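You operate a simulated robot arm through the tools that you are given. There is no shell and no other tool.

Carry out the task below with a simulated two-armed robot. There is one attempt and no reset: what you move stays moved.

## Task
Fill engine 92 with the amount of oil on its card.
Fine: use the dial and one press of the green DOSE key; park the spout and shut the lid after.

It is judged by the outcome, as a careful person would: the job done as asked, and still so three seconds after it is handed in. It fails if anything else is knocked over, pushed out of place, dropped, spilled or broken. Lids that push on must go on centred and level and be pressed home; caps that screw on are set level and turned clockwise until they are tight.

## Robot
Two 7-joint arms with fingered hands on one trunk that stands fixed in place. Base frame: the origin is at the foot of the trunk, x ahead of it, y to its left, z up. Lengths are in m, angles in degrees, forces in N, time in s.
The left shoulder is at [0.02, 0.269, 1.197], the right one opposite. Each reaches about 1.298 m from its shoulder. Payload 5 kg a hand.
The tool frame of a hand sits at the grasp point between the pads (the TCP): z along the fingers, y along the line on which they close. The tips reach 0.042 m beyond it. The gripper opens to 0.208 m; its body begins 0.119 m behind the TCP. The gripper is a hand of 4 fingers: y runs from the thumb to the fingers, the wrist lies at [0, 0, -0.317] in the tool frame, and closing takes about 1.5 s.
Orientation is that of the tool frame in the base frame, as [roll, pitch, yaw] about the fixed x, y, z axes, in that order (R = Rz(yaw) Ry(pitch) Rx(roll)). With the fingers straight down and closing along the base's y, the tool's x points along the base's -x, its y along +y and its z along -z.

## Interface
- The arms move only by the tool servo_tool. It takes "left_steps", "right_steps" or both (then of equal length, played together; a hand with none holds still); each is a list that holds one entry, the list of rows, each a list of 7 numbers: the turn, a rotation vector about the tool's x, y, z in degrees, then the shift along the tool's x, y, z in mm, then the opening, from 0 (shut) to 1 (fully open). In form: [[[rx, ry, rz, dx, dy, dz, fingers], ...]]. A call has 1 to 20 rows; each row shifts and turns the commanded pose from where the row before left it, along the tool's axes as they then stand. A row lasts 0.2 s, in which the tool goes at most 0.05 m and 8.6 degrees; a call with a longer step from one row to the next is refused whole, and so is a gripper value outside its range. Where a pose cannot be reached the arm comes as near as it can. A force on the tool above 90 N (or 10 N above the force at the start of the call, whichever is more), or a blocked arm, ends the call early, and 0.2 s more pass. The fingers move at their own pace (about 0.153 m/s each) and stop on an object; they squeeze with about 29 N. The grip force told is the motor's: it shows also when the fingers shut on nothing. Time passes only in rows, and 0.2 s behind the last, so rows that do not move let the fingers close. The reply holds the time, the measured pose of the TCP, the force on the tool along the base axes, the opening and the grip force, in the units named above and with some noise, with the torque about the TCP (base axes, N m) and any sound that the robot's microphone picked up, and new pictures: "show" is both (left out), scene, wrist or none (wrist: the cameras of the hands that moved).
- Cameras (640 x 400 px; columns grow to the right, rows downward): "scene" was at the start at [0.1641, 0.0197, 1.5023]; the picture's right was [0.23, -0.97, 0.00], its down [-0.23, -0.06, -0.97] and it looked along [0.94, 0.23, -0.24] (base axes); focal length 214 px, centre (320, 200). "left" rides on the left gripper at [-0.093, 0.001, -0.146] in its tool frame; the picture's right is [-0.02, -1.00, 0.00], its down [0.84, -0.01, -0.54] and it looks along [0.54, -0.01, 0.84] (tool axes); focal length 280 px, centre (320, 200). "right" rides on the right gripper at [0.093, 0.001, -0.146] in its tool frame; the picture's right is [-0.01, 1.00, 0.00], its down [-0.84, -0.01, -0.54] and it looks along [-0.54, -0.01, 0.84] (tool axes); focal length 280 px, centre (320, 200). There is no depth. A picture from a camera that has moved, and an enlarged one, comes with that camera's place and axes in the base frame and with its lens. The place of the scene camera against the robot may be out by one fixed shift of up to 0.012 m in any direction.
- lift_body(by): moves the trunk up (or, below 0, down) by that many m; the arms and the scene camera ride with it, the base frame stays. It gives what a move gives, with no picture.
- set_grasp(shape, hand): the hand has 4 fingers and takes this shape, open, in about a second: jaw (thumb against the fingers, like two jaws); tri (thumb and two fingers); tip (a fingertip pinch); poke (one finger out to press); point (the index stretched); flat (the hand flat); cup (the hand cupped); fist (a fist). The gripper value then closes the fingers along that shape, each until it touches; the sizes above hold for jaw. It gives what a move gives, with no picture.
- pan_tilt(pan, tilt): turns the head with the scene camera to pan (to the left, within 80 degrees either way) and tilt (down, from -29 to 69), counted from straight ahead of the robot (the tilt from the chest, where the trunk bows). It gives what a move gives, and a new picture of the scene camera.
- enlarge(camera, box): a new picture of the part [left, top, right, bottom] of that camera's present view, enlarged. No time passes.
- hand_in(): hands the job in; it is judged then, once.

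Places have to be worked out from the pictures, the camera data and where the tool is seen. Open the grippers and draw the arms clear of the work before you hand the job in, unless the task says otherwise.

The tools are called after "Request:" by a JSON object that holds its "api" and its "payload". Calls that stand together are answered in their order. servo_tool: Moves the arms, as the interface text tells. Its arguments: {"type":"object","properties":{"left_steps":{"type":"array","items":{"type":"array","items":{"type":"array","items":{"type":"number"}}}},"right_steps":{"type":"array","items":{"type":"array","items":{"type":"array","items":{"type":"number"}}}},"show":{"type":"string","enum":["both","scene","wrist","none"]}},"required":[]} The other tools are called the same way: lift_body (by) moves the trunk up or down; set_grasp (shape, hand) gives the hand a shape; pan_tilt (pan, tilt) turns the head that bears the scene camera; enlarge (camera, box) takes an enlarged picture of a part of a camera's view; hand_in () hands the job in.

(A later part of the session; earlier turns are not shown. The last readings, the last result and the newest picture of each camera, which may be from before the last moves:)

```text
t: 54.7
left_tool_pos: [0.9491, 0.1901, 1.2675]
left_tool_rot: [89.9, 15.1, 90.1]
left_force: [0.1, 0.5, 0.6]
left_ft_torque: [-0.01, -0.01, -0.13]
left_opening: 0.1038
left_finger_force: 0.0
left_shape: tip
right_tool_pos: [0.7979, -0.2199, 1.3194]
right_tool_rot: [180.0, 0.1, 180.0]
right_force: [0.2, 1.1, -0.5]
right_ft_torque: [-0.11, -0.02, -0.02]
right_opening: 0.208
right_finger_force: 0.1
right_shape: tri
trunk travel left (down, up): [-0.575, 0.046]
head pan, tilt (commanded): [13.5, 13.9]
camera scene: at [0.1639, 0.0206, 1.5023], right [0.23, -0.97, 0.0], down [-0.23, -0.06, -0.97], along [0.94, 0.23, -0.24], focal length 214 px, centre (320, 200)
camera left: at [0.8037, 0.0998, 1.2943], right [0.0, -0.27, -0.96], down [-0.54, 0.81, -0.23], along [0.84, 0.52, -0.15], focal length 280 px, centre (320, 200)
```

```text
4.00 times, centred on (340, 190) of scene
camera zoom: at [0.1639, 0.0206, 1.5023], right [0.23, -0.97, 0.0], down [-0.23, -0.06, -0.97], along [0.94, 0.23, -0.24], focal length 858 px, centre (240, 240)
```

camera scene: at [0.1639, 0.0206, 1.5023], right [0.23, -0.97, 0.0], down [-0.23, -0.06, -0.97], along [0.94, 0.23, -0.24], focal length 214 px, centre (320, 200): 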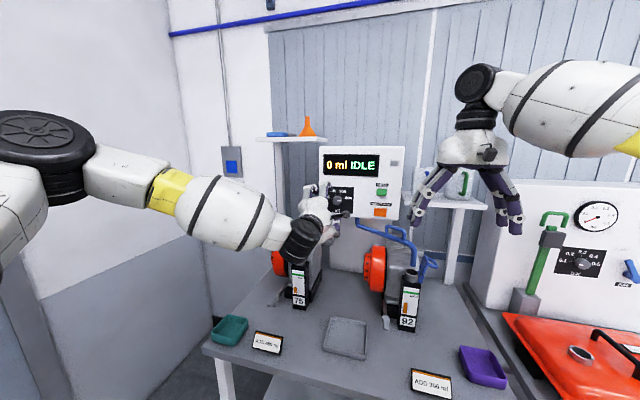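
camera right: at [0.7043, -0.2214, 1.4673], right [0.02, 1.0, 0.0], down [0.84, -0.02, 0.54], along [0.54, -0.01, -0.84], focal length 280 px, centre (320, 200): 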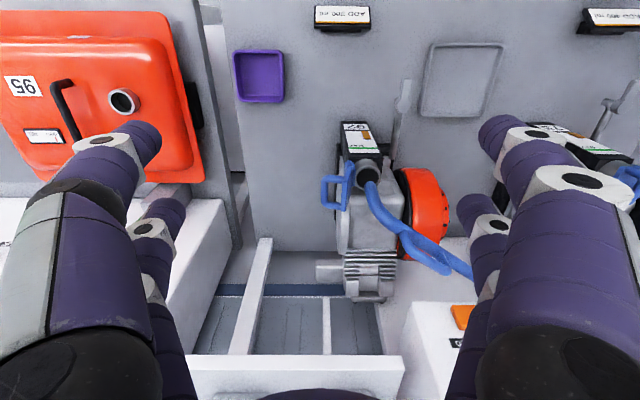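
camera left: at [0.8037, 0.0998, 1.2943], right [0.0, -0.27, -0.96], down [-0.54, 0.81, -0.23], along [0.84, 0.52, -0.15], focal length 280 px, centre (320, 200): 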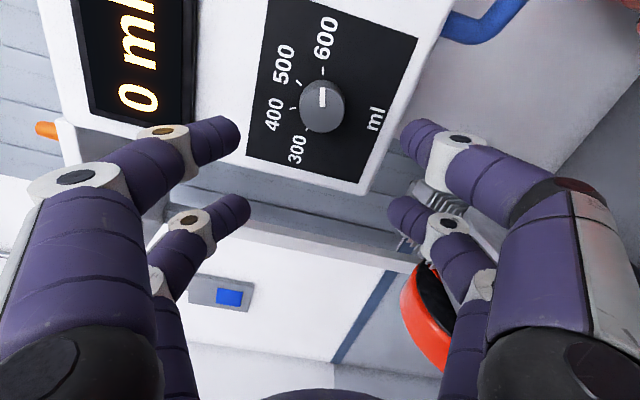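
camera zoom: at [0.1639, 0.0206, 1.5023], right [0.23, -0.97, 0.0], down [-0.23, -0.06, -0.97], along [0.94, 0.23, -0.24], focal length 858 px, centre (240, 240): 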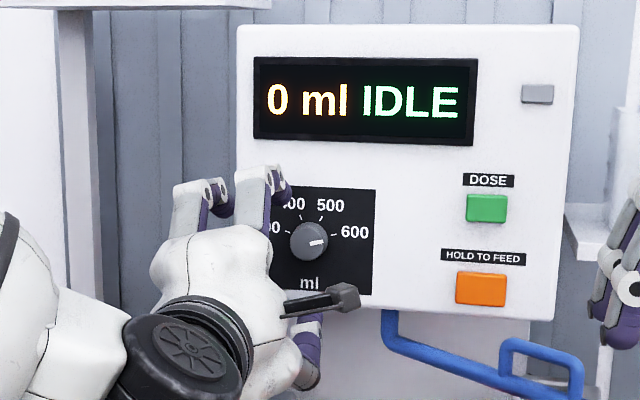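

The knob centre is at about [1.0375, 0.158, 1.2765], right where the camera-side finger pair will close. I advance to TCP x≈1.000 with the fingers partly closing, and look.

Request:
{"api": "servo_tool", "payload": {"left_steps": [[[0, 0, 0, -1.5, 0.8, 17, 0.4], [0, 0, 0, 0, 0, 17, 0.4], [0, 0, 0, 0, 0, 17, 0.4], [0, 0, 0, 0, 0, 0, 0.4]]]}}

Request:
{"api": "enlarge", "payload": {"camera": "left", "box": [200, 20, 440, 220]}}

Request:
{"api": "enlarge", "payload": {"camera": "scene", "box": [300, 160, 400, 230]}}

```text
t: 55.7
left_tool_pos: [0.9983, 0.1868, 1.2692]
left_tool_rot: [90.0, 15.0, 90.0]
left_force: [0.3, -0.2, 0.2]
left_ft_torque: [-0.01, 0.06, -0.03]
left_opening: 0.0837
left_finger_force: 0.1
left_shape: tip
right_tool_pos: [0.7973, -0.2216, 1.3218]
right_tool_rot: [-180.0, 0.0, 179.8]
right_force: [-0.5, -0.1, 0.0]
right_ft_torque: [-0.01, -0.03, 0.01]
right_opening: 0.2078
right_finger_force: 0.2
right_shape: tri
trunk travel left (down, up): [-0.575, 0.046]
head pan, tilt (commanded): [13.5, 13.9]
camera scene: at [0.1635, 0.0198, 1.5025], right [0.23, -0.97, 0.0], down [-0.23, -0.06, -0.97], along [0.94, 0.23, -0.24], focal length 214 px, centre (320, 200)
camera left: at [0.8541, 0.0967, 1.2952], right [0.0, -0.27, -0.96], down [-0.54, 0.81, -0.23], along [0.84, 0.52, -0.15], focal length 280 px, centre (320, 200)
```

scene: 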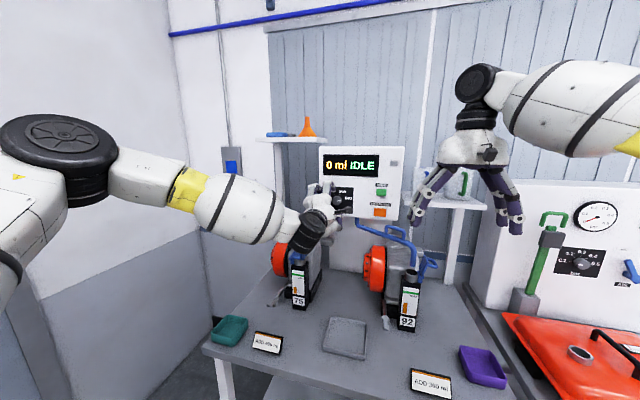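
left: 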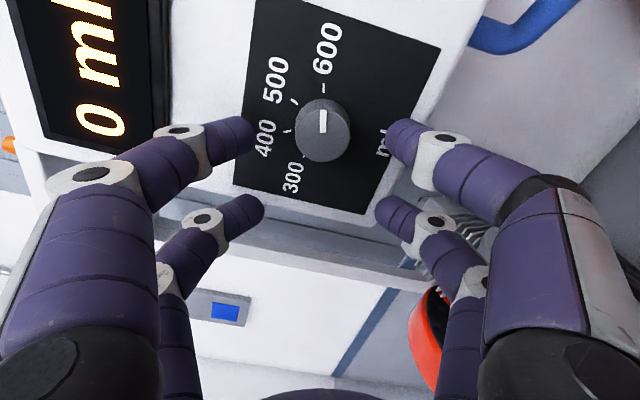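

```text
2.00 times, centred on (320, 120) of left
camera zoom: at [0.8541, 0.0967, 1.2952], right [0.0, -0.27, -0.96], down [-0.54, 0.81, -0.23], along [0.84, 0.52, -0.15], focal length 561 px, centre (320, 360)
```

zoom: 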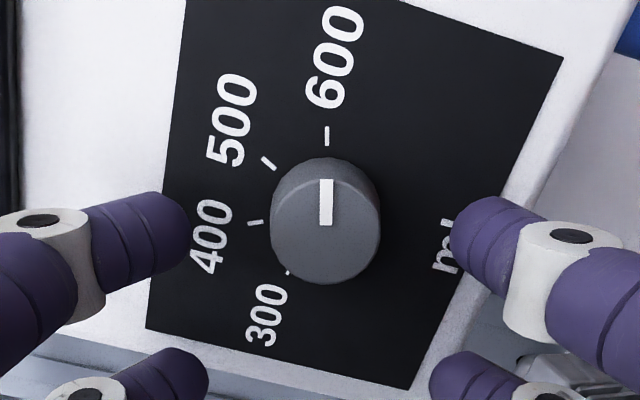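

```text
5.71 times, centred on (350, 195) of scene
camera zoom: at [0.1635, 0.0198, 1.5025], right [0.23, -0.97, 0.0], down [-0.23, -0.06, -0.97], along [0.94, 0.23, -0.24], focal length 1226 px, centre (149, 229)
```

zoom: 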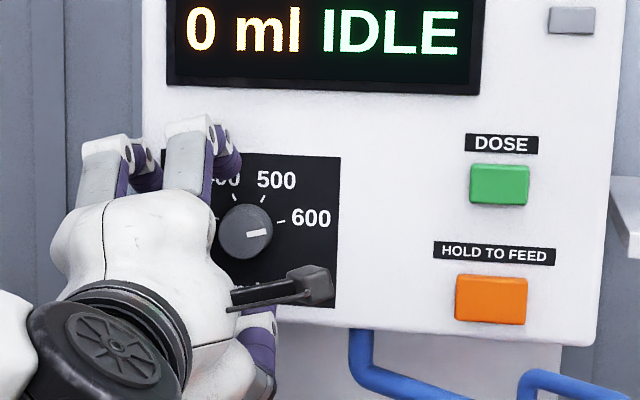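

Fingers are well aligned around the knob. I advance 10 mm more and close on it.

Request:
{"api": "servo_tool", "payload": {"left_steps": [[[0, 0, 0, 0, 0, 10, 0.4], [0, 0, 0, 0, 0, 0, 0.25], [0, 0, 0, 0, 0, 0, 0], [0, 0, 0, 0, 0, 0, 0], [0, 0, 0, 0, 0, 0, 0], [0, 0, 0, 0, 0, 0, 0]]]}}

Request:
{"api": "enlarge", "payload": {"camera": "left", "box": [200, 20, 440, 220]}}

Request:
{"api": "enlarge", "payload": {"camera": "scene", "box": [300, 160, 400, 230]}}

```text
t: 57.1
left_tool_pos: [1.0101, 0.1872, 1.2682]
left_tool_rot: [90.1, 15.0, 90.0]
left_force: [3.3, -0.6, -1.5]
left_ft_torque: [0.02, 0.08, 0.03]
left_opening: 0.0167
left_finger_force: 29.1
left_shape: tip
right_tool_pos: [0.7988, -0.2208, 1.3214]
right_tool_rot: [180.0, 0.0, 179.9]
right_force: [1.2, -0.8, -0.7]
right_ft_torque: [-0.01, 0.0, -0.03]
right_opening: 0.2079
right_finger_force: 0.1
right_shape: tri
trunk travel left (down, up): [-0.575, 0.046]
head pan, tilt (commanded): [13.5, 13.9]
camera scene: at [0.1643, 0.0196, 1.5023], right [0.23, -0.97, 0.0], down [-0.23, -0.06, -0.97], along [0.94, 0.23, -0.24], focal length 214 px, centre (320, 200)
camera left: at [0.8648, 0.0964, 1.2939], right [0.0, -0.27, -0.96], down [-0.54, 0.81, -0.23], along [0.84, 0.52, -0.15], focal length 280 px, centre (320, 200)
```

scene: 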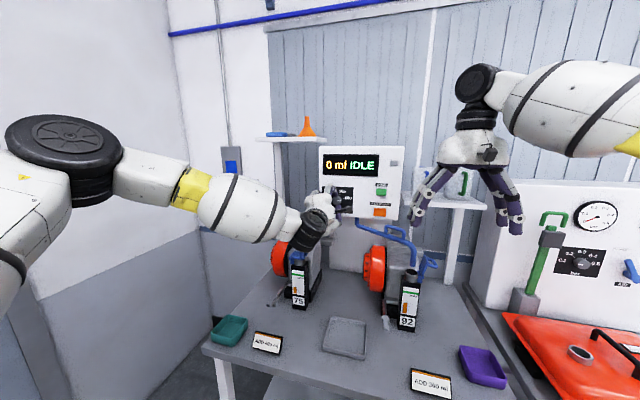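
left: 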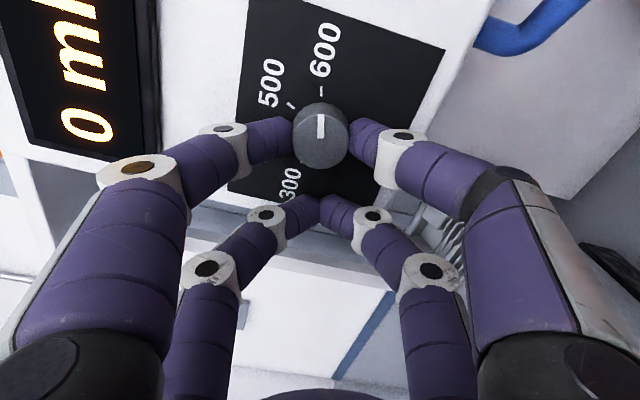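

```text
2.00 times, centred on (320, 120) of left
camera zoom: at [0.8648, 0.0964, 1.2939], right [0.0, -0.27, -0.96], down [-0.54, 0.81, -0.23], along [0.84, 0.52, -0.15], focal length 561 px, centre (320, 360)
```

zoom: 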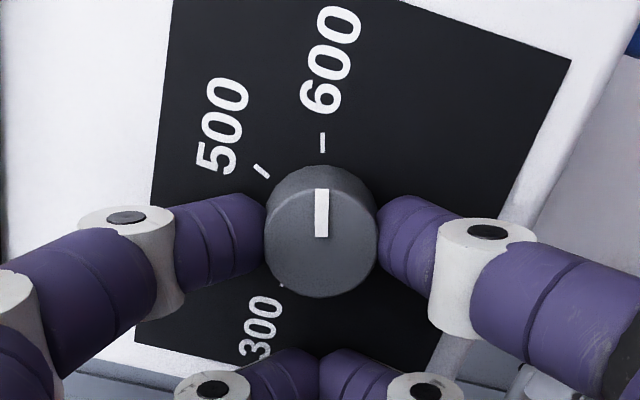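

```text
5.71 times, centred on (350, 195) of scene
camera zoom: at [0.1643, 0.0196, 1.5023], right [0.23, -0.97, 0.0], down [-0.23, -0.06, -0.97], along [0.94, 0.23, -0.24], focal length 1226 px, centre (149, 229)
```

zoom: 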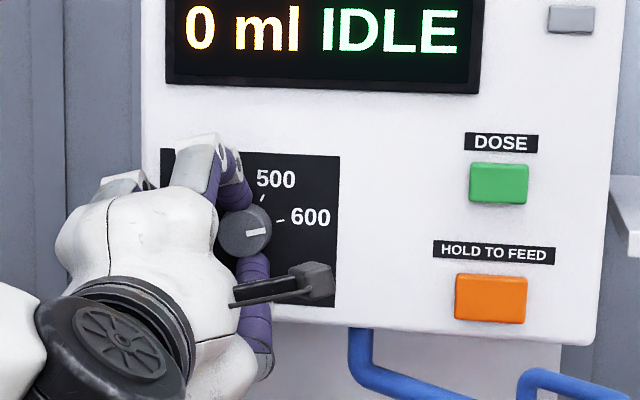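

The camera-side pair grips the knob. I turn it counter-clockwise about the knob axis by 75° first (TCP moving on a 30 mm circle), then check the pointer.

Request:
{"api": "servo_tool", "payload": {"left_steps": [[[0, 0, -7.5, -0.26, -3.98, 0, 0], [0, 0, -7.5, -0.26, -3.98, 0, 0], [0, 0, -7.5, -0.26, -3.98, 0, 0], [0, 0, -7.5, -0.26, -3.98, 0, 0], [0, 0, -7.5, -0.26, -3.98, 0, 0], [0, 0, -7.5, -0.26, -3.98, 0, 0], [0, 0, -7.5, -0.26, -3.98, 0, 0], [0, 0, -7.5, -0.26, -3.98, 0, 0], [0, 0, -7.5, -0.26, -3.98, 0, 0], [0, 0, -7.5, -0.26, -3.98, 0, 0], [0, 0, 0, 0, 0, 0, 0]]]}}

Request:
{"api": "enlarge", "payload": {"camera": "left", "box": [200, 20, 440, 220]}}

Request:
{"api": "enlarge", "payload": {"camera": "scene", "box": [300, 160, 400, 230]}}

```text
t: 59.5
left_tool_pos: [1.0102, 0.1582, 1.2454]
left_tool_rot: [-94.2, 90.0, -94.0]
left_force: [-1.1, 6.2, 0.9]
left_ft_torque: [-0.09, 0.21, 0.11]
left_opening: 0.0165
left_finger_force: 29.1
left_shape: tip
right_tool_pos: [0.7983, -0.221, 1.3211]
right_tool_rot: [180.0, 0.1, 179.9]
right_force: [-0.4, 0.5, -0.2]
right_ft_torque: [0.01, 0.0, 0.02]
right_opening: 0.208
right_finger_force: 0.0
right_shape: tri
trunk travel left (down, up): [-0.575, 0.046]
head pan, tilt (commanded): [13.5, 13.9]
camera scene: at [0.1639, 0.0203, 1.5023], right [0.23, -0.97, 0.0], down [-0.23, -0.06, -0.97], along [0.94, 0.23, -0.24], focal length 214 px, centre (320, 200)
camera left: at [0.8647, 0.1588, 1.3403], right [0.0, -1.0, 0.02], down [-0.54, -0.01, -0.84], along [0.84, -0.01, -0.54], focal length 280 px, centre (320, 200)
```

scene: 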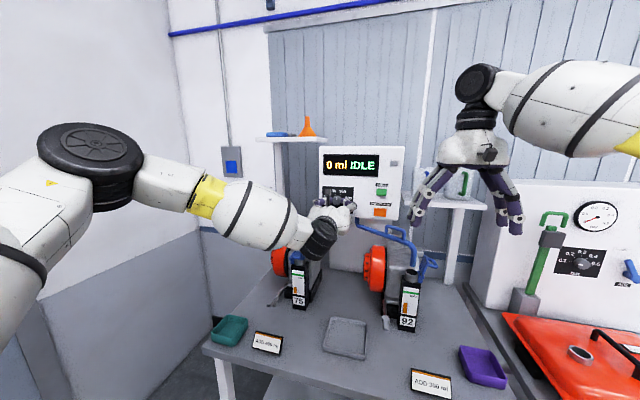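
left: 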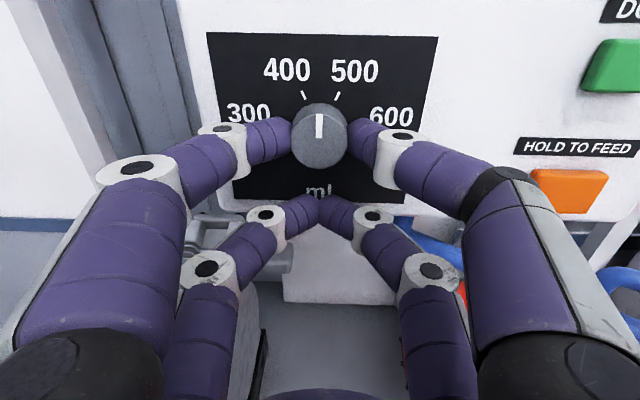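

```text
2.00 times, centred on (320, 120) of left
camera zoom: at [0.8647, 0.1588, 1.3403], right [0.0, -1.0, 0.02], down [-0.54, -0.01, -0.84], along [0.84, -0.01, -0.54], focal length 561 px, centre (320, 360)
```

zoom: 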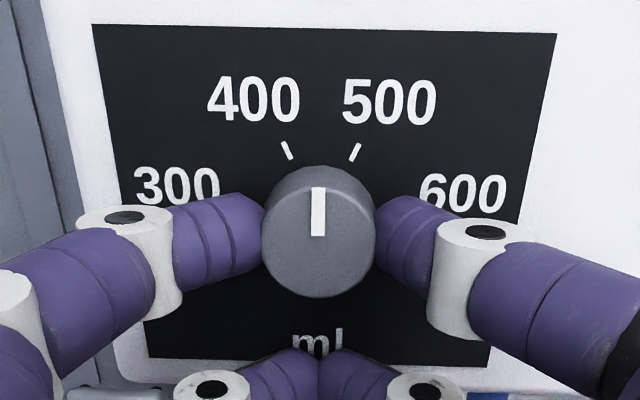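

```text
5.71 times, centred on (350, 195) of scene
camera zoom: at [0.1639, 0.0203, 1.5023], right [0.23, -0.97, 0.0], down [-0.23, -0.06, -0.97], along [0.94, 0.23, -0.24], focal length 1226 px, centre (149, 229)
```

zoom: 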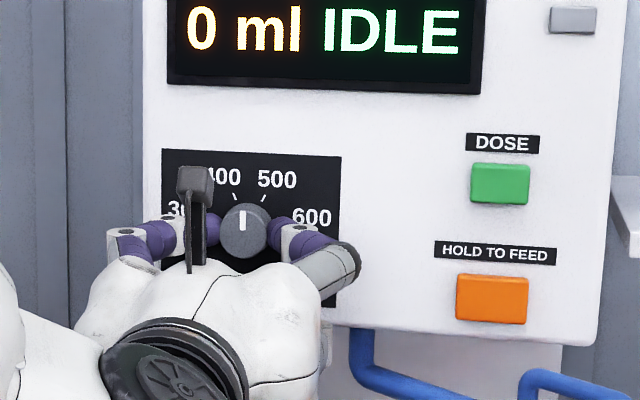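

The pointer is now exactly upright after 75°, so the 300 mark is another 75° on. I continue the turn.

Request:
{"api": "servo_tool", "payload": {"left_steps": [[[0, 0, -7.5, -0.26, -3.98, 0, 0], [0, 0, -7.5, -0.26, -3.98, 0, 0], [0, 0, -7.5, -0.26, -3.98, 0, 0], [0, 0, -7.5, -0.26, -3.98, 0, 0], [0, 0, -7.5, -0.26, -3.98, 0, 0], [0, 0, -7.5, -0.26, -3.98, 0, 0], [0, 0, -7.5, -0.26, -3.98, 0, 0], [0, 0, -7.5, -0.26, -3.98, 0, 0], [0, 0, -7.5, -0.26, -3.98, 0, 0], [0, 0, -7.5, -0.26, -3.98, 0, 0], [0, 0, 0, 0, 0, 0, 0]]]}}

Request:
{"api": "enlarge", "payload": {"camera": "left", "box": [200, 20, 440, 220]}}

Request:
{"api": "enlarge", "payload": {"camera": "scene", "box": [300, 160, 400, 230]}}

```text
t: 61.9
left_tool_pos: [1.0086, 0.1302, 1.2682]
left_tool_rot: [-90.1, 14.9, -89.9]
left_force: [-16.7, 20.3, -6.9]
left_ft_torque: [0.66, 0.96, -0.88]
left_opening: 0.0165
left_finger_force: 28.8
left_shape: tip
right_tool_pos: [0.797, -0.2201, 1.3211]
right_tool_rot: [-179.9, 0.0, 180.0]
right_force: [-0.5, 0.5, 0.1]
right_ft_torque: [0.02, -0.04, -0.01]
right_opening: 0.2081
right_finger_force: 0.1
right_shape: tri
trunk travel left (down, up): [-0.575, 0.046]
head pan, tilt (commanded): [13.5, 13.9]
camera scene: at [0.1632, 0.0216, 1.5023], right [0.23, -0.97, 0.0], down [-0.23, -0.06, -0.97], along [0.94, 0.23, -0.24], focal length 214 px, centre (320, 200)
camera left: at [0.8637, 0.2199, 1.2911], right [0.0, -0.24, 0.97], down [-0.54, -0.82, -0.2], along [0.84, -0.52, -0.13], focal length 280 px, centre (320, 200)
```

scene: 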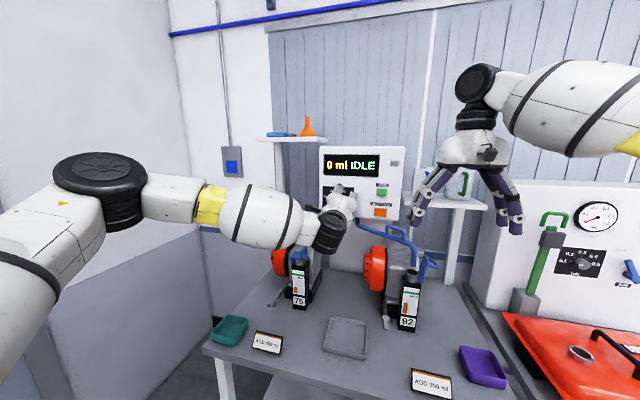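
left: 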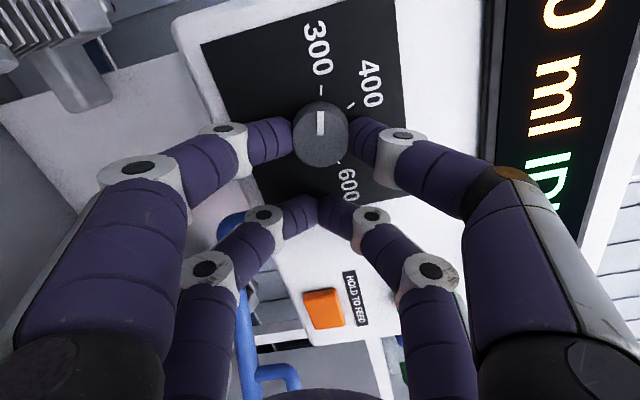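

```text
2.00 times, centred on (320, 120) of left
camera zoom: at [0.8637, 0.2199, 1.2911], right [0.0, -0.24, 0.97], down [-0.54, -0.82, -0.2], along [0.84, -0.52, -0.13], focal length 561 px, centre (320, 360)
```

zoom: 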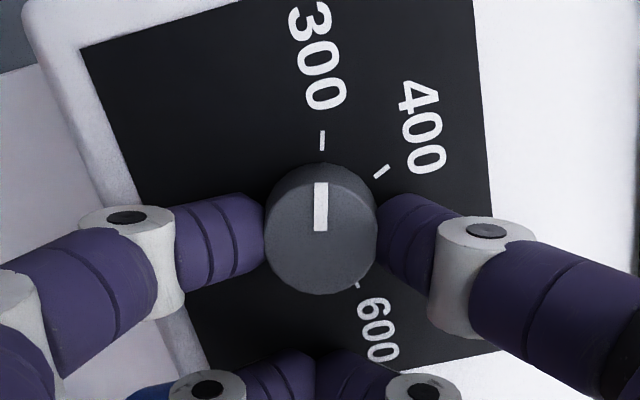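

```text
5.71 times, centred on (350, 195) of scene
camera zoom: at [0.1632, 0.0216, 1.5023], right [0.23, -0.97, 0.0], down [-0.23, -0.06, -0.97], along [0.94, 0.23, -0.24], focal length 1226 px, centre (149, 229)
```

zoom: 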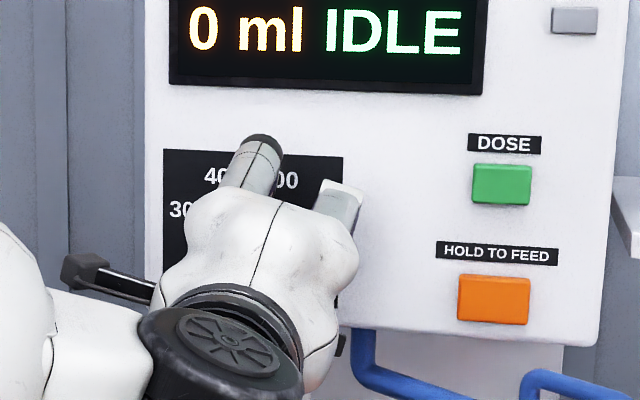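

The pointer lines up with the 300 tick. I open the fingers, back straight off and check that it stays there.

Request:
{"api": "servo_tool", "payload": {"left_steps": [[[0, 0, 0, 0, 0, 0, 0.2], [0, 0, 0, 0, 0, 0, 0.35], [0, 0, 0, 0, 0, 0, 0.45], [0, 0, 0, 0, 0, -15, 0.45], [0, 0, 0, 0, 0, -35, 0.45], [0, 0, 0, 0, 0, -40, 0.45], [0, 0, 0, 0, 0, -40, 0.45], [0, 0, 0, 0, 0, 0, 0.45]]]}}

Request:
{"api": "enlarge", "payload": {"camera": "left", "box": [220, 60, 420, 200]}}

Request:
{"api": "enlarge", "payload": {"camera": "scene", "box": [310, 140, 410, 220]}}

```text
t: 63.7
left_tool_pos: [0.8786, 0.1247, 1.2668]
left_tool_rot: [-90.1, 15.0, -89.9]
left_force: [-0.7, -0.5, 0.1]
left_ft_torque: [0.0, -0.04, 0.05]
left_opening: 0.0931
left_finger_force: 0.1
left_shape: tip
right_tool_pos: [0.7969, -0.2205, 1.32]
right_tool_rot: [180.0, 0.0, 179.9]
right_force: [0.1, -0.7, 0.3]
right_ft_torque: [0.06, -0.01, -0.02]
right_opening: 0.2077
right_finger_force: 0.0
right_shape: tri
trunk travel left (down, up): [-0.575, 0.046]
head pan, tilt (commanded): [13.5, 13.9]
camera scene: at [0.1643, 0.0196, 1.5022], right [0.23, -0.97, 0.0], down [-0.23, -0.06, -0.97], along [0.94, 0.23, -0.24], focal length 214 px, centre (320, 200)
camera left: at [0.7335, 0.2144, 1.2916], right [0.0, -0.24, 0.97], down [-0.54, -0.82, -0.21], along [0.84, -0.52, -0.13], focal length 280 px, centre (320, 200)
```

scene: 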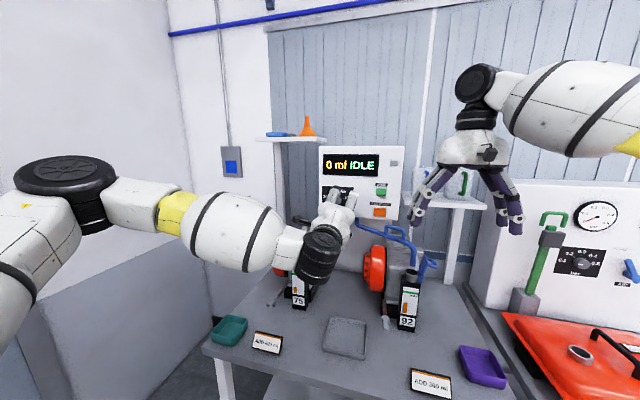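
left: 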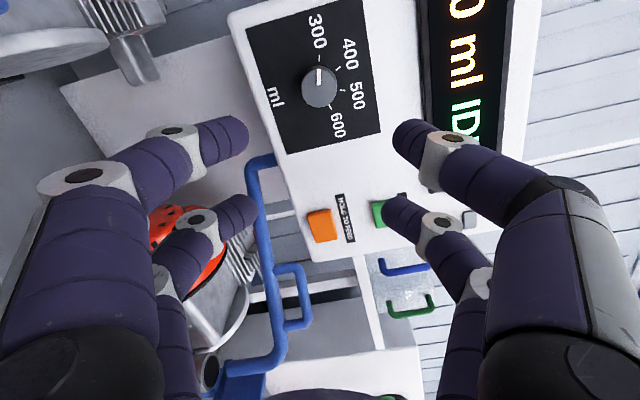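

```text
2.86 times, centred on (320, 130) of left
camera zoom: at [0.7335, 0.2144, 1.2916], right [0.0, -0.24, 0.97], down [-0.54, -0.82, -0.21], along [0.84, -0.52, -0.13], focal length 801 px, centre (320, 400)
```

zoom: 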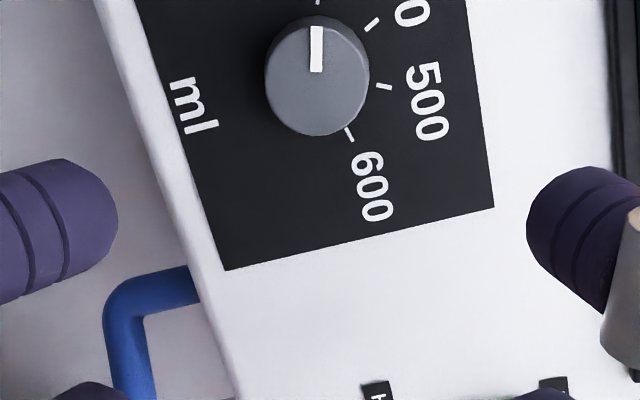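

```text
5.00 times, centred on (360, 180) of scene
camera zoom: at [0.1643, 0.0196, 1.5022], right [0.23, -0.97, 0.0], down [-0.23, -0.06, -0.97], along [0.94, 0.23, -0.24], focal length 1072 px, centre (120, 300)
```

zoom: 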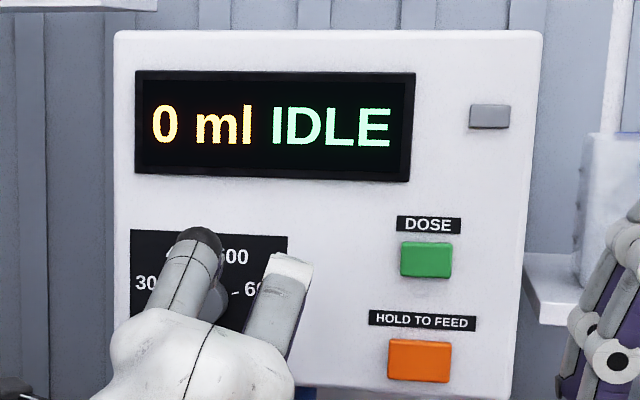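

The dial stays at 300. Next is the DOSE key (face ≈ [1.043, -0.023, 1.324]): I'll use the left hand's closed upper-left finger pair, yawed 15° so that this pair leads, and move the right hand out of the way meanwhile.

Request:
{"api": "servo_tool", "payload": {"left_steps": [[[1.94, 7.24, 0, 0, 0, 0, 0], [1.94, 7.24, 0, 0, 0, 0, 0], [0, 0, 0, 0, 0, 0, 0], [0, 0, 0, 0, 0, 0, 0], [0, 0, 0, 0, 0, 0, 0], [0, 0, 0, 25.1, -16.9, 21.4, 0], [0, 0, 0, 25.1, -16.9, 21.4, 0], [0, 0, 0, 25.1, -16.9, 21.4, 0], [0, 0, 0, 25.1, -16.9, 21.4, 0], [0, 0, 0, 25.1, -16.9, 21.4, 0], [0, 0, 0, 0, 0, 0, 0]]], "right_steps": [[[0, 0, 0, 30, -30, 0, 0.5], [0, 0, 0, 30, -30, 0, 0.5], [0, 0, 0, 30, -30, 0, 0.5], [0, 0, 0, 30, -30, 0, 0.5], [0, 0, 0, 30, -30, 0, 0.5], [0, 0, 0, 0, 0, 0, 0.5], [0, 0, 0, 0, 0, 0, 0.5], [0, 0, 0, 0, 0, 0, 0.5], [0, 0, 0, 0, 0, 0, 0.5], [0, 0, 0, 0, 0, 0, 0.5], [0, 0, 0, 0, 0, 0, 0.5]]]}}

Request:
{"api": "enlarge", "payload": {"camera": "scene", "box": [310, 140, 430, 240]}}

Request:
{"api": "enlarge", "payload": {"camera": "left", "box": [200, 40, 440, 240]}}

```text
t: 66.1
left_tool_pos: [0.9502, -0.0644, 1.321]
left_tool_rot: [-90.7, 15.0, -100.1]
left_force: [-1.2, 0.1, 1.7]
left_ft_torque: [0.1, 0.2, 0.01]
left_opening: 0.0
left_finger_force: 29.1
left_shape: tip
left hand out of reach, approached as far as the arm can: row 1, 2
right_tool_pos: [0.6431, -0.3674, 1.3255]
right_tool_rot: [179.9, 0.2, 180.0]
right_force: [-3.2, 0.7, 1.6]
right_ft_torque: [-0.1, -0.35, 0.0]
right_opening: 0.1041
right_finger_force: 0.0
right_shape: tri
trunk travel left (down, up): [-0.575, 0.046]
head pan, tilt (commanded): [13.5, 13.9]
camera scene: at [0.1608, 0.0205, 1.5031], right [0.23, -0.97, 0.0], down [-0.23, -0.06, -0.97], along [0.94, 0.23, -0.24], focal length 214 px, centre (320, 200)
camera right: at [0.5503, -0.3667, 1.4696], right [0.01, 1.0, 0.0], down [0.84, -0.01, 0.54], along [0.54, -0.01, -0.84], focal length 280 px, centre (320, 200)
camera left: at [0.8235, 0.0484, 1.3467], right [-0.03, -0.24, 0.97], down [-0.67, -0.71, -0.2], along [0.74, -0.66, -0.14], focal length 280 px, centre (320, 200)
```

scene: 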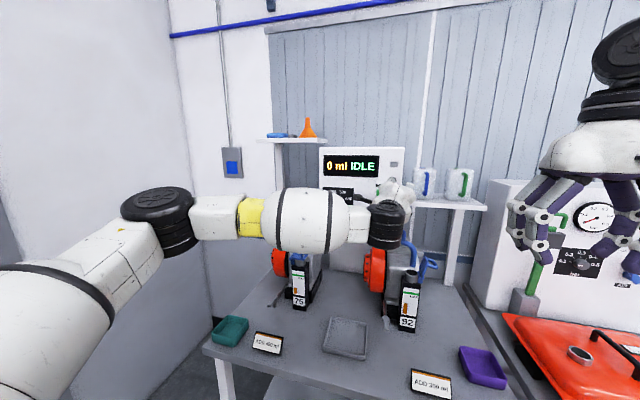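
right: 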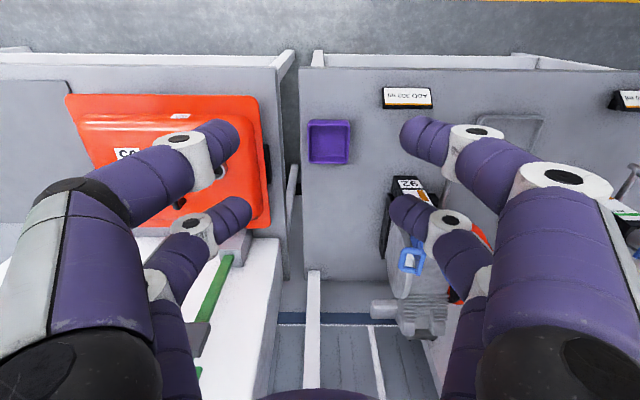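
left: 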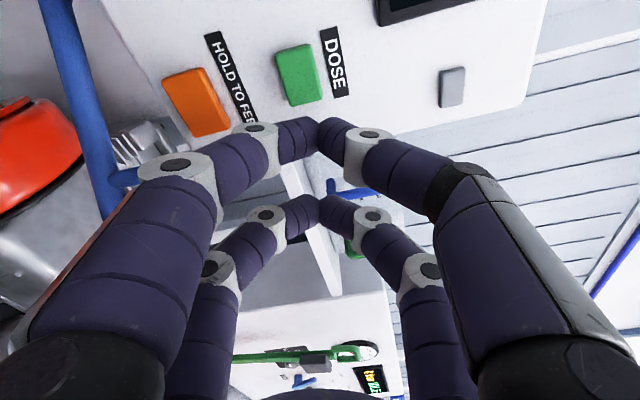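

```text
4.00 times, centred on (370, 190) of scene
camera zoom: at [0.1608, 0.0205, 1.5031], right [0.23, -0.97, 0.0], down [-0.23, -0.06, -0.97], along [0.94, 0.23, -0.24], focal length 858 px, centre (120, 240)
```

zoom: 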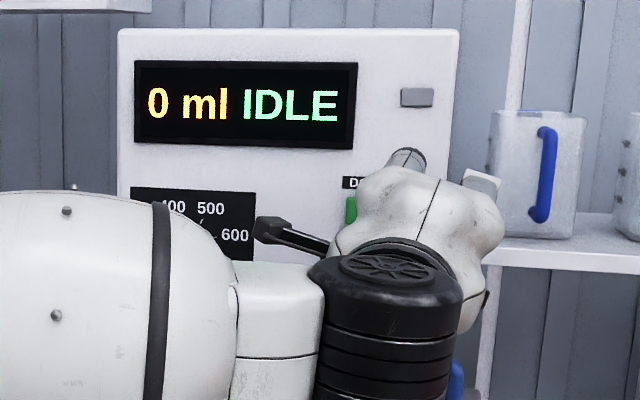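

```text
2.00 times, centred on (320, 140) of left
camera zoom: at [0.8235, 0.0484, 1.3467], right [-0.03, -0.24, 0.97], down [-0.67, -0.71, -0.2], along [0.74, -0.66, -0.14], focal length 561 px, centre (320, 320)
```

zoom: 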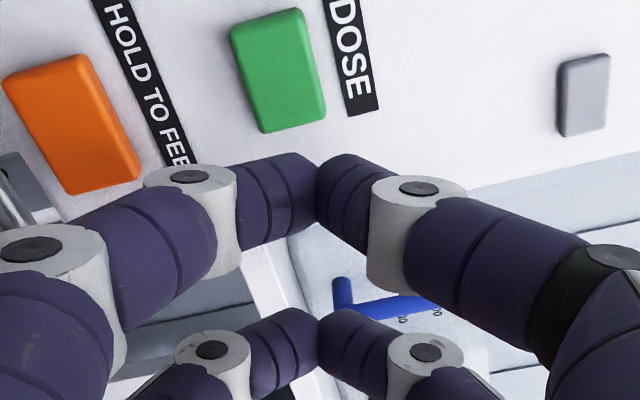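

The wrist could only yaw 10°, but the upper pair still leads by about 11 mm. The key face is seen at ≈[1.043, -0.020, 1.321]; the pair's tip is at ≈[0.996, -0.040, 1.329]. I align it in front of the key, stopping ~17 mm short.

Request:
{"api": "servo_tool", "payload": {"left_steps": [[[0, 0, 0, -11, 6.9, 13.1, 0], [0, 0, 0, -11, 6.9, 13.1, 0], [0, 0, 0, 0, 0, 0, 0]]]}}

Request:
{"api": "enlarge", "payload": {"camera": "left", "box": [200, 40, 440, 240]}}

Request:
{"api": "enlarge", "payload": {"camera": "scene", "box": [340, 140, 430, 220]}}

```text
t: 66.9
left_tool_pos: [0.9808, -0.045, 1.3095]
left_tool_rot: [-90.9, 14.9, -100.1]
left_force: [-1.2, 2.0, 0.7]
left_ft_torque: [0.02, 0.14, -0.01]
left_opening: 0.0
left_finger_force: 29.3
left_shape: tip
right_tool_pos: [0.6459, -0.3696, 1.3224]
right_tool_rot: [180.0, 0.0, 179.8]
right_force: [-0.8, 0.5, 1.6]
right_ft_torque: [-0.04, -0.17, -0.01]
right_opening: 0.1041
right_finger_force: 0.2
right_shape: tri
trunk travel left (down, up): [-0.575, 0.046]
head pan, tilt (commanded): [13.5, 13.9]
camera scene: at [0.1626, 0.0203, 1.5026], right [0.23, -0.97, 0.0], down [-0.23, -0.06, -0.97], along [0.94, 0.23, -0.24], focal length 214 px, centre (320, 200)
camera left: at [0.8535, 0.0675, 1.3359], right [-0.03, -0.24, 0.97], down [-0.67, -0.71, -0.2], along [0.74, -0.66, -0.14], focal length 280 px, centre (320, 200)
```

scene: 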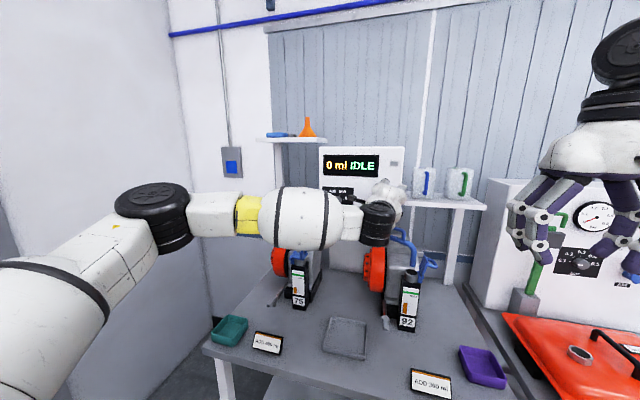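
left: 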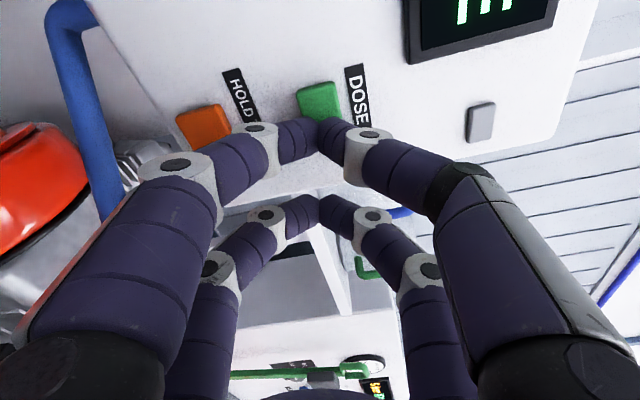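

```text
2.00 times, centred on (320, 140) of left
camera zoom: at [0.8535, 0.0675, 1.3359], right [-0.03, -0.24, 0.97], down [-0.67, -0.71, -0.2], along [0.74, -0.66, -0.14], focal length 561 px, centre (320, 320)
```

zoom: 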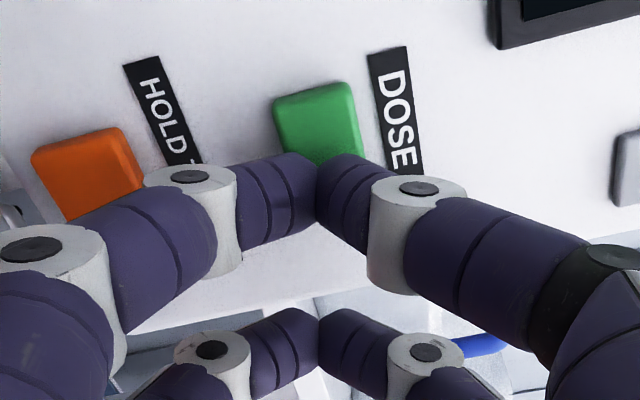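

```text
5.00 times, centred on (385, 180) of scene
camera zoom: at [0.1626, 0.0203, 1.5026], right [0.23, -0.97, 0.0], down [-0.23, -0.06, -0.97], along [0.94, 0.23, -0.24], focal length 1072 px, centre (-5, 300)
```

zoom: 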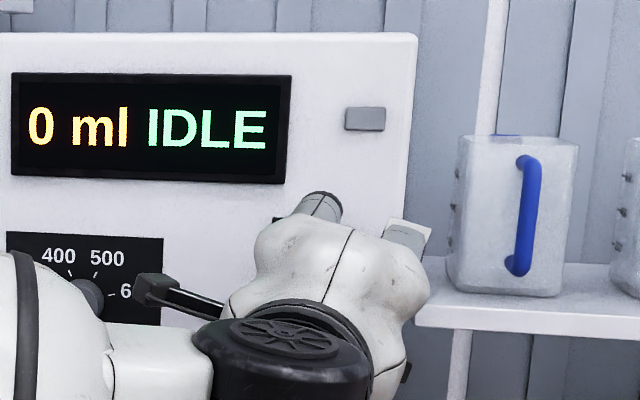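

The tip pair is in front of the green key (≈16 mm away). I push forward 20 mm in small rows, then look at the display.

Request:
{"api": "servo_tool", "payload": {"left_steps": [[[0, 0, 0, -0.7, 0.1, 4, 0], [0, 0, 0, -0.7, 0.1, 4, 0], [0, 0, 0, -0.7, 0.1, 4, 0], [0, 0, 0, -0.7, 0.1, 4, 0], [0, 0, 0, -0.7, 0.1, 4, 0], [0, 0, 0, 0, 0, 0, 0]]]}}

Request:
{"api": "enlarge", "payload": {"camera": "scene", "box": [310, 140, 430, 220]}}

Request:
{"api": "enlarge", "payload": {"camera": "left", "box": [200, 40, 440, 240]}}

```text
t: 68.3
left_tool_pos: [0.9995, -0.0476, 1.3098]
left_tool_rot: [-90.8, 15.0, -100.2]
left_force: [-40.3, 2.3, -8.5]
left_ft_torque: [-0.28, 0.28, 1.36]
left_opening: 0.0003
left_finger_force: 28.9
left_shape: tip
right_tool_pos: [0.6446, -0.3702, 1.3217]
right_tool_rot: [-179.9, 0.1, 179.9]
right_force: [-0.6, -0.2, 0.4]
right_ft_torque: [0.03, 0.0, 0.02]
right_opening: 0.1041
right_finger_force: 0.1
right_shape: tri
trunk travel left (down, up): [-0.575, 0.046]
head pan, tilt (commanded): [13.5, 13.9]
heard: click
camera scene: at [0.1611, 0.02, 1.5026], right [0.23, -0.97, 0.0], down [-0.23, -0.06, -0.97], along [0.94, 0.23, -0.24], focal length 214 px, centre (320, 200)
camera left: at [0.8727, 0.0663, 1.335], right [-0.03, -0.24, 0.97], down [-0.68, -0.71, -0.2], along [0.74, -0.66, -0.14], focal length 280 px, centre (320, 200)
```

scene: 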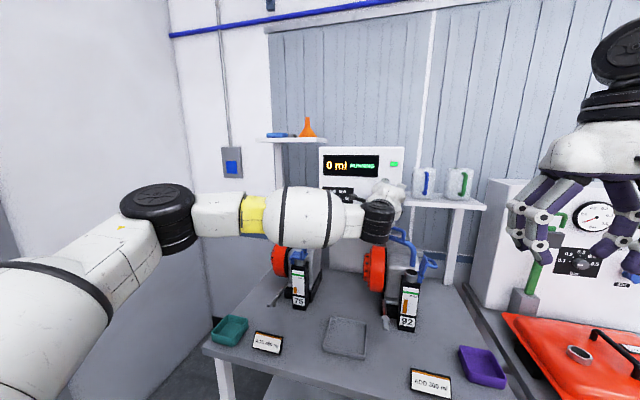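
left: 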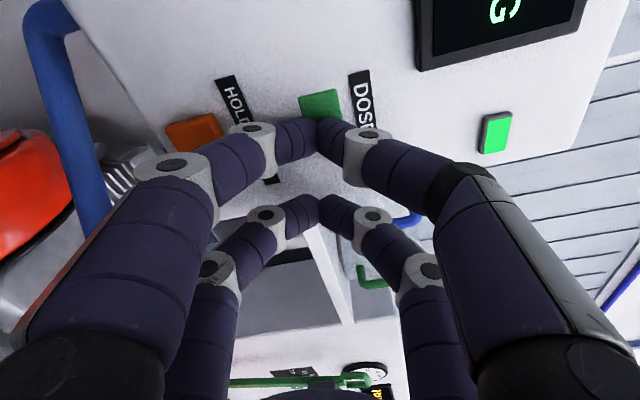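

```text
5.00 times, centred on (370, 180) of scene
camera zoom: at [0.1611, 0.02, 1.5026], right [0.23, -0.97, 0.0], down [-0.23, -0.06, -0.97], along [0.94, 0.23, -0.24], focal length 1072 px, centre (70, 300)
```

zoom: 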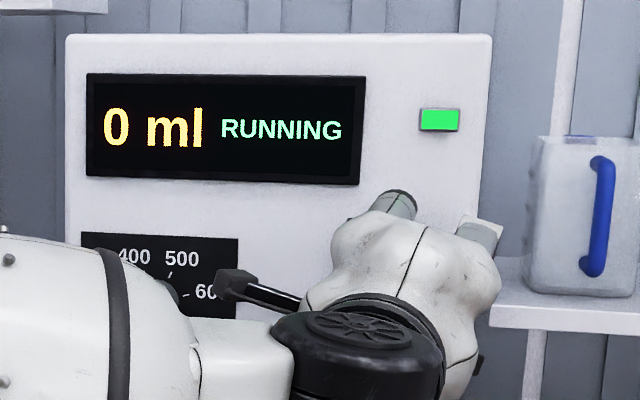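

```text
2.00 times, centred on (320, 140) of left
camera zoom: at [0.8727, 0.0663, 1.335], right [-0.03, -0.24, 0.97], down [-0.68, -0.71, -0.2], along [0.74, -0.66, -0.14], focal length 561 px, centre (320, 320)
```

zoom: 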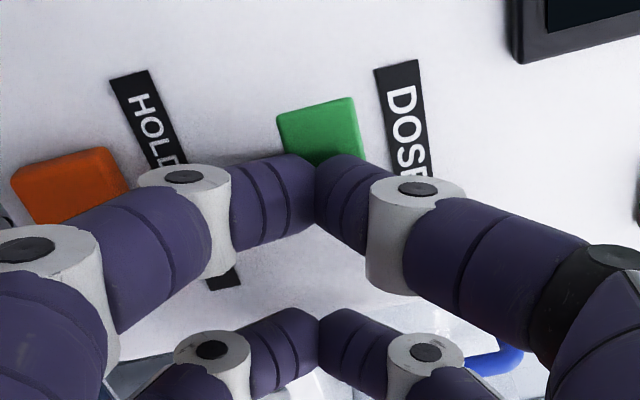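

A click was heard and the display says RUNNING with the green lamp lit. I release the key by backing straight off and watch the dose.

Request:
{"api": "servo_tool", "payload": {"left_steps": [[[0, 0, 0, 0, 0, -20, 0], [0, 0, 0, 0, 0, -40, 0], [0, 0, 0, 0, 0, -40, 0], [0, 0, 0, 0, 0, 0, 0]]], "show": "scene"}}

Request:
{"api": "enlarge", "payload": {"camera": "scene", "box": [310, 140, 430, 220]}}

Request:
{"api": "enlarge", "payload": {"camera": "scene", "box": [380, 220, 450, 340]}}

```text
t: 69.3
left_tool_pos: [0.9033, -0.0303, 1.3106]
left_tool_rot: [-90.9, 15.0, -100.2]
left_force: [-0.7, -0.1, 0.2]
left_ft_torque: [-0.01, 0.03, 0.02]
left_opening: 0.0
left_finger_force: 28.7
left_shape: tip
right_tool_pos: [0.647, -0.3698, 1.3206]
right_tool_rot: [180.0, 0.0, 179.8]
right_force: [0.6, -0.9, -0.4]
right_ft_torque: [0.05, 0.0, 0.03]
right_opening: 0.1041
right_finger_force: 0.1
right_shape: tri
trunk travel left (down, up): [-0.575, 0.046]
head pan, tilt (commanded): [13.5, 13.9]
camera scene: at [0.1639, 0.0194, 1.5023], right [0.23, -0.97, 0.0], down [-0.23, -0.06, -0.97], along [0.94, 0.23, -0.24], focal length 214 px, centre (320, 200)
```

scene: 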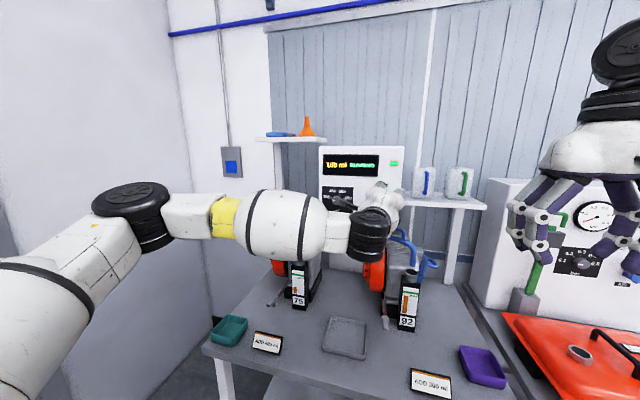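

```text
5.00 times, centred on (370, 180) of scene
camera zoom: at [0.1639, 0.0194, 1.5023], right [0.23, -0.97, 0.0], down [-0.23, -0.06, -0.97], along [0.94, 0.23, -0.24], focal length 1072 px, centre (70, 300)
```

zoom: 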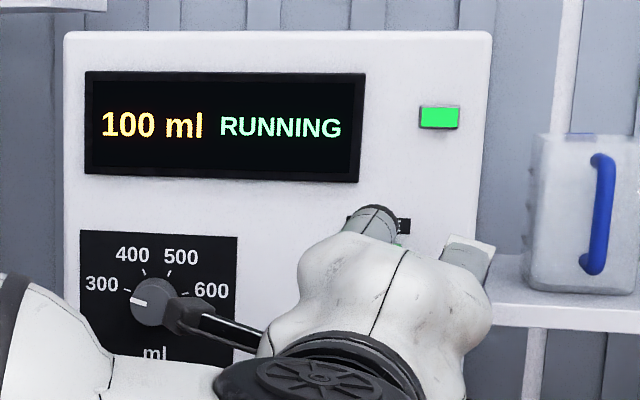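

```text
3.33 times, centred on (415, 280) of scene
camera zoom: at [0.1639, 0.0194, 1.5023], right [0.23, -0.97, 0.0], down [-0.23, -0.06, -0.97], along [0.94, 0.23, -0.24], focal length 715 px, centre (3, -67)
```

zoom: 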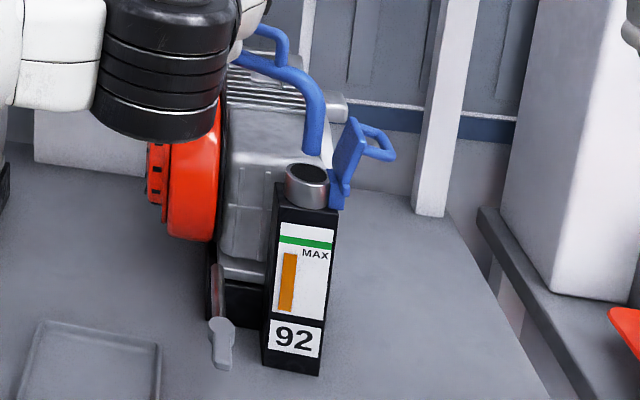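

The dose is running (100 ml) and the sight glass of 92 is filling. I draw the left hand back to the left meanwhile and let the dose finish.

Request:
{"api": "servo_tool", "payload": {"left_steps": [[[0, 0, 0, -26.5, 3.6, -30, 0], [0, 0, 0, -26.5, 3.6, -30, 0], [0, 0, 0, -26.5, 3.6, -30, 0], [0, 0, 0, -26.5, 3.6, -30, 0], [0, 0, 0, -26.5, 3.6, -30, 0], [0, 0, 0, -26.5, 3.6, -30, 0], [0, 0, 0, -26.5, 3.6, -30, 0], [0, 0, 0, -26.5, 3.6, -30, 0], [0, 0, 0, 0, 0, 0, 0], [0, 0, 0, 0, 0, 0, 0]]], "show": "scene"}}

Request:
{"api": "enlarge", "payload": {"camera": "scene", "box": [310, 140, 430, 220]}}

Request:
{"api": "enlarge", "payload": {"camera": "scene", "box": [380, 220, 450, 340]}}

```text
t: 71.5
left_tool_pos: [0.704, 0.2216, 1.3418]
left_tool_rot: [-90.8, 15.0, -100.1]
left_force: [-0.4, -0.4, 0.2]
left_ft_torque: [-0.04, 0.01, -0.05]
left_opening: 0.0
left_finger_force: 29.0
left_shape: tip
right_tool_pos: [0.6475, -0.3694, 1.3208]
right_tool_rot: [-179.9, 0.0, 179.9]
right_force: [0.0, -0.2, -0.4]
right_ft_torque: [-0.04, 0.0, 0.01]
right_opening: 0.1044
right_finger_force: 0.0
right_shape: tri
trunk travel left (down, up): [-0.575, 0.046]
head pan, tilt (commanded): [13.5, 13.9]
camera scene: at [0.1638, 0.0203, 1.5024], right [0.23, -0.97, 0.0], down [-0.23, -0.06, -0.97], along [0.94, 0.23, -0.24], focal length 214 px, centre (320, 200)
```

scene: 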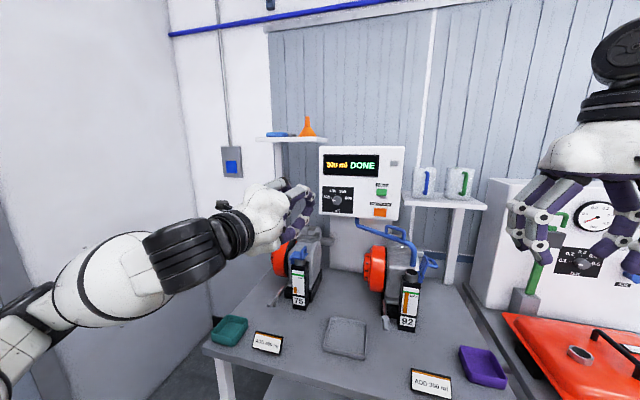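

```text
5.00 times, centred on (370, 180) of scene
camera zoom: at [0.1638, 0.0203, 1.5024], right [0.23, -0.97, 0.0], down [-0.23, -0.06, -0.97], along [0.94, 0.23, -0.24], focal length 1072 px, centre (70, 300)
```

zoom: 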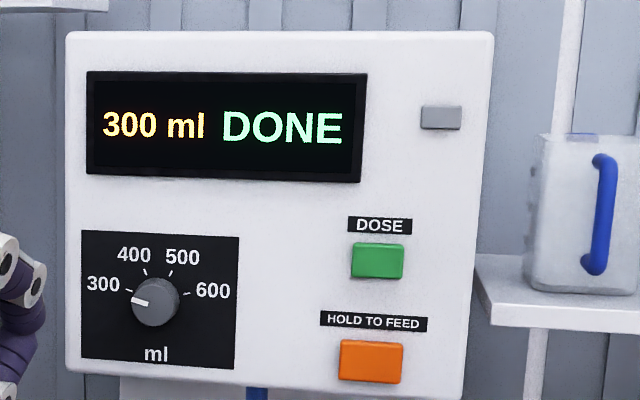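

```text
3.33 times, centred on (415, 280) of scene
camera zoom: at [0.1638, 0.0203, 1.5024], right [0.23, -0.97, 0.0], down [-0.23, -0.06, -0.97], along [0.94, 0.23, -0.24], focal length 715 px, centre (3, -67)
```

zoom: 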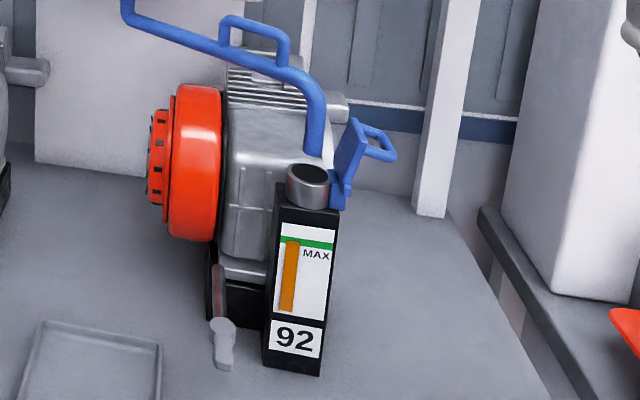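

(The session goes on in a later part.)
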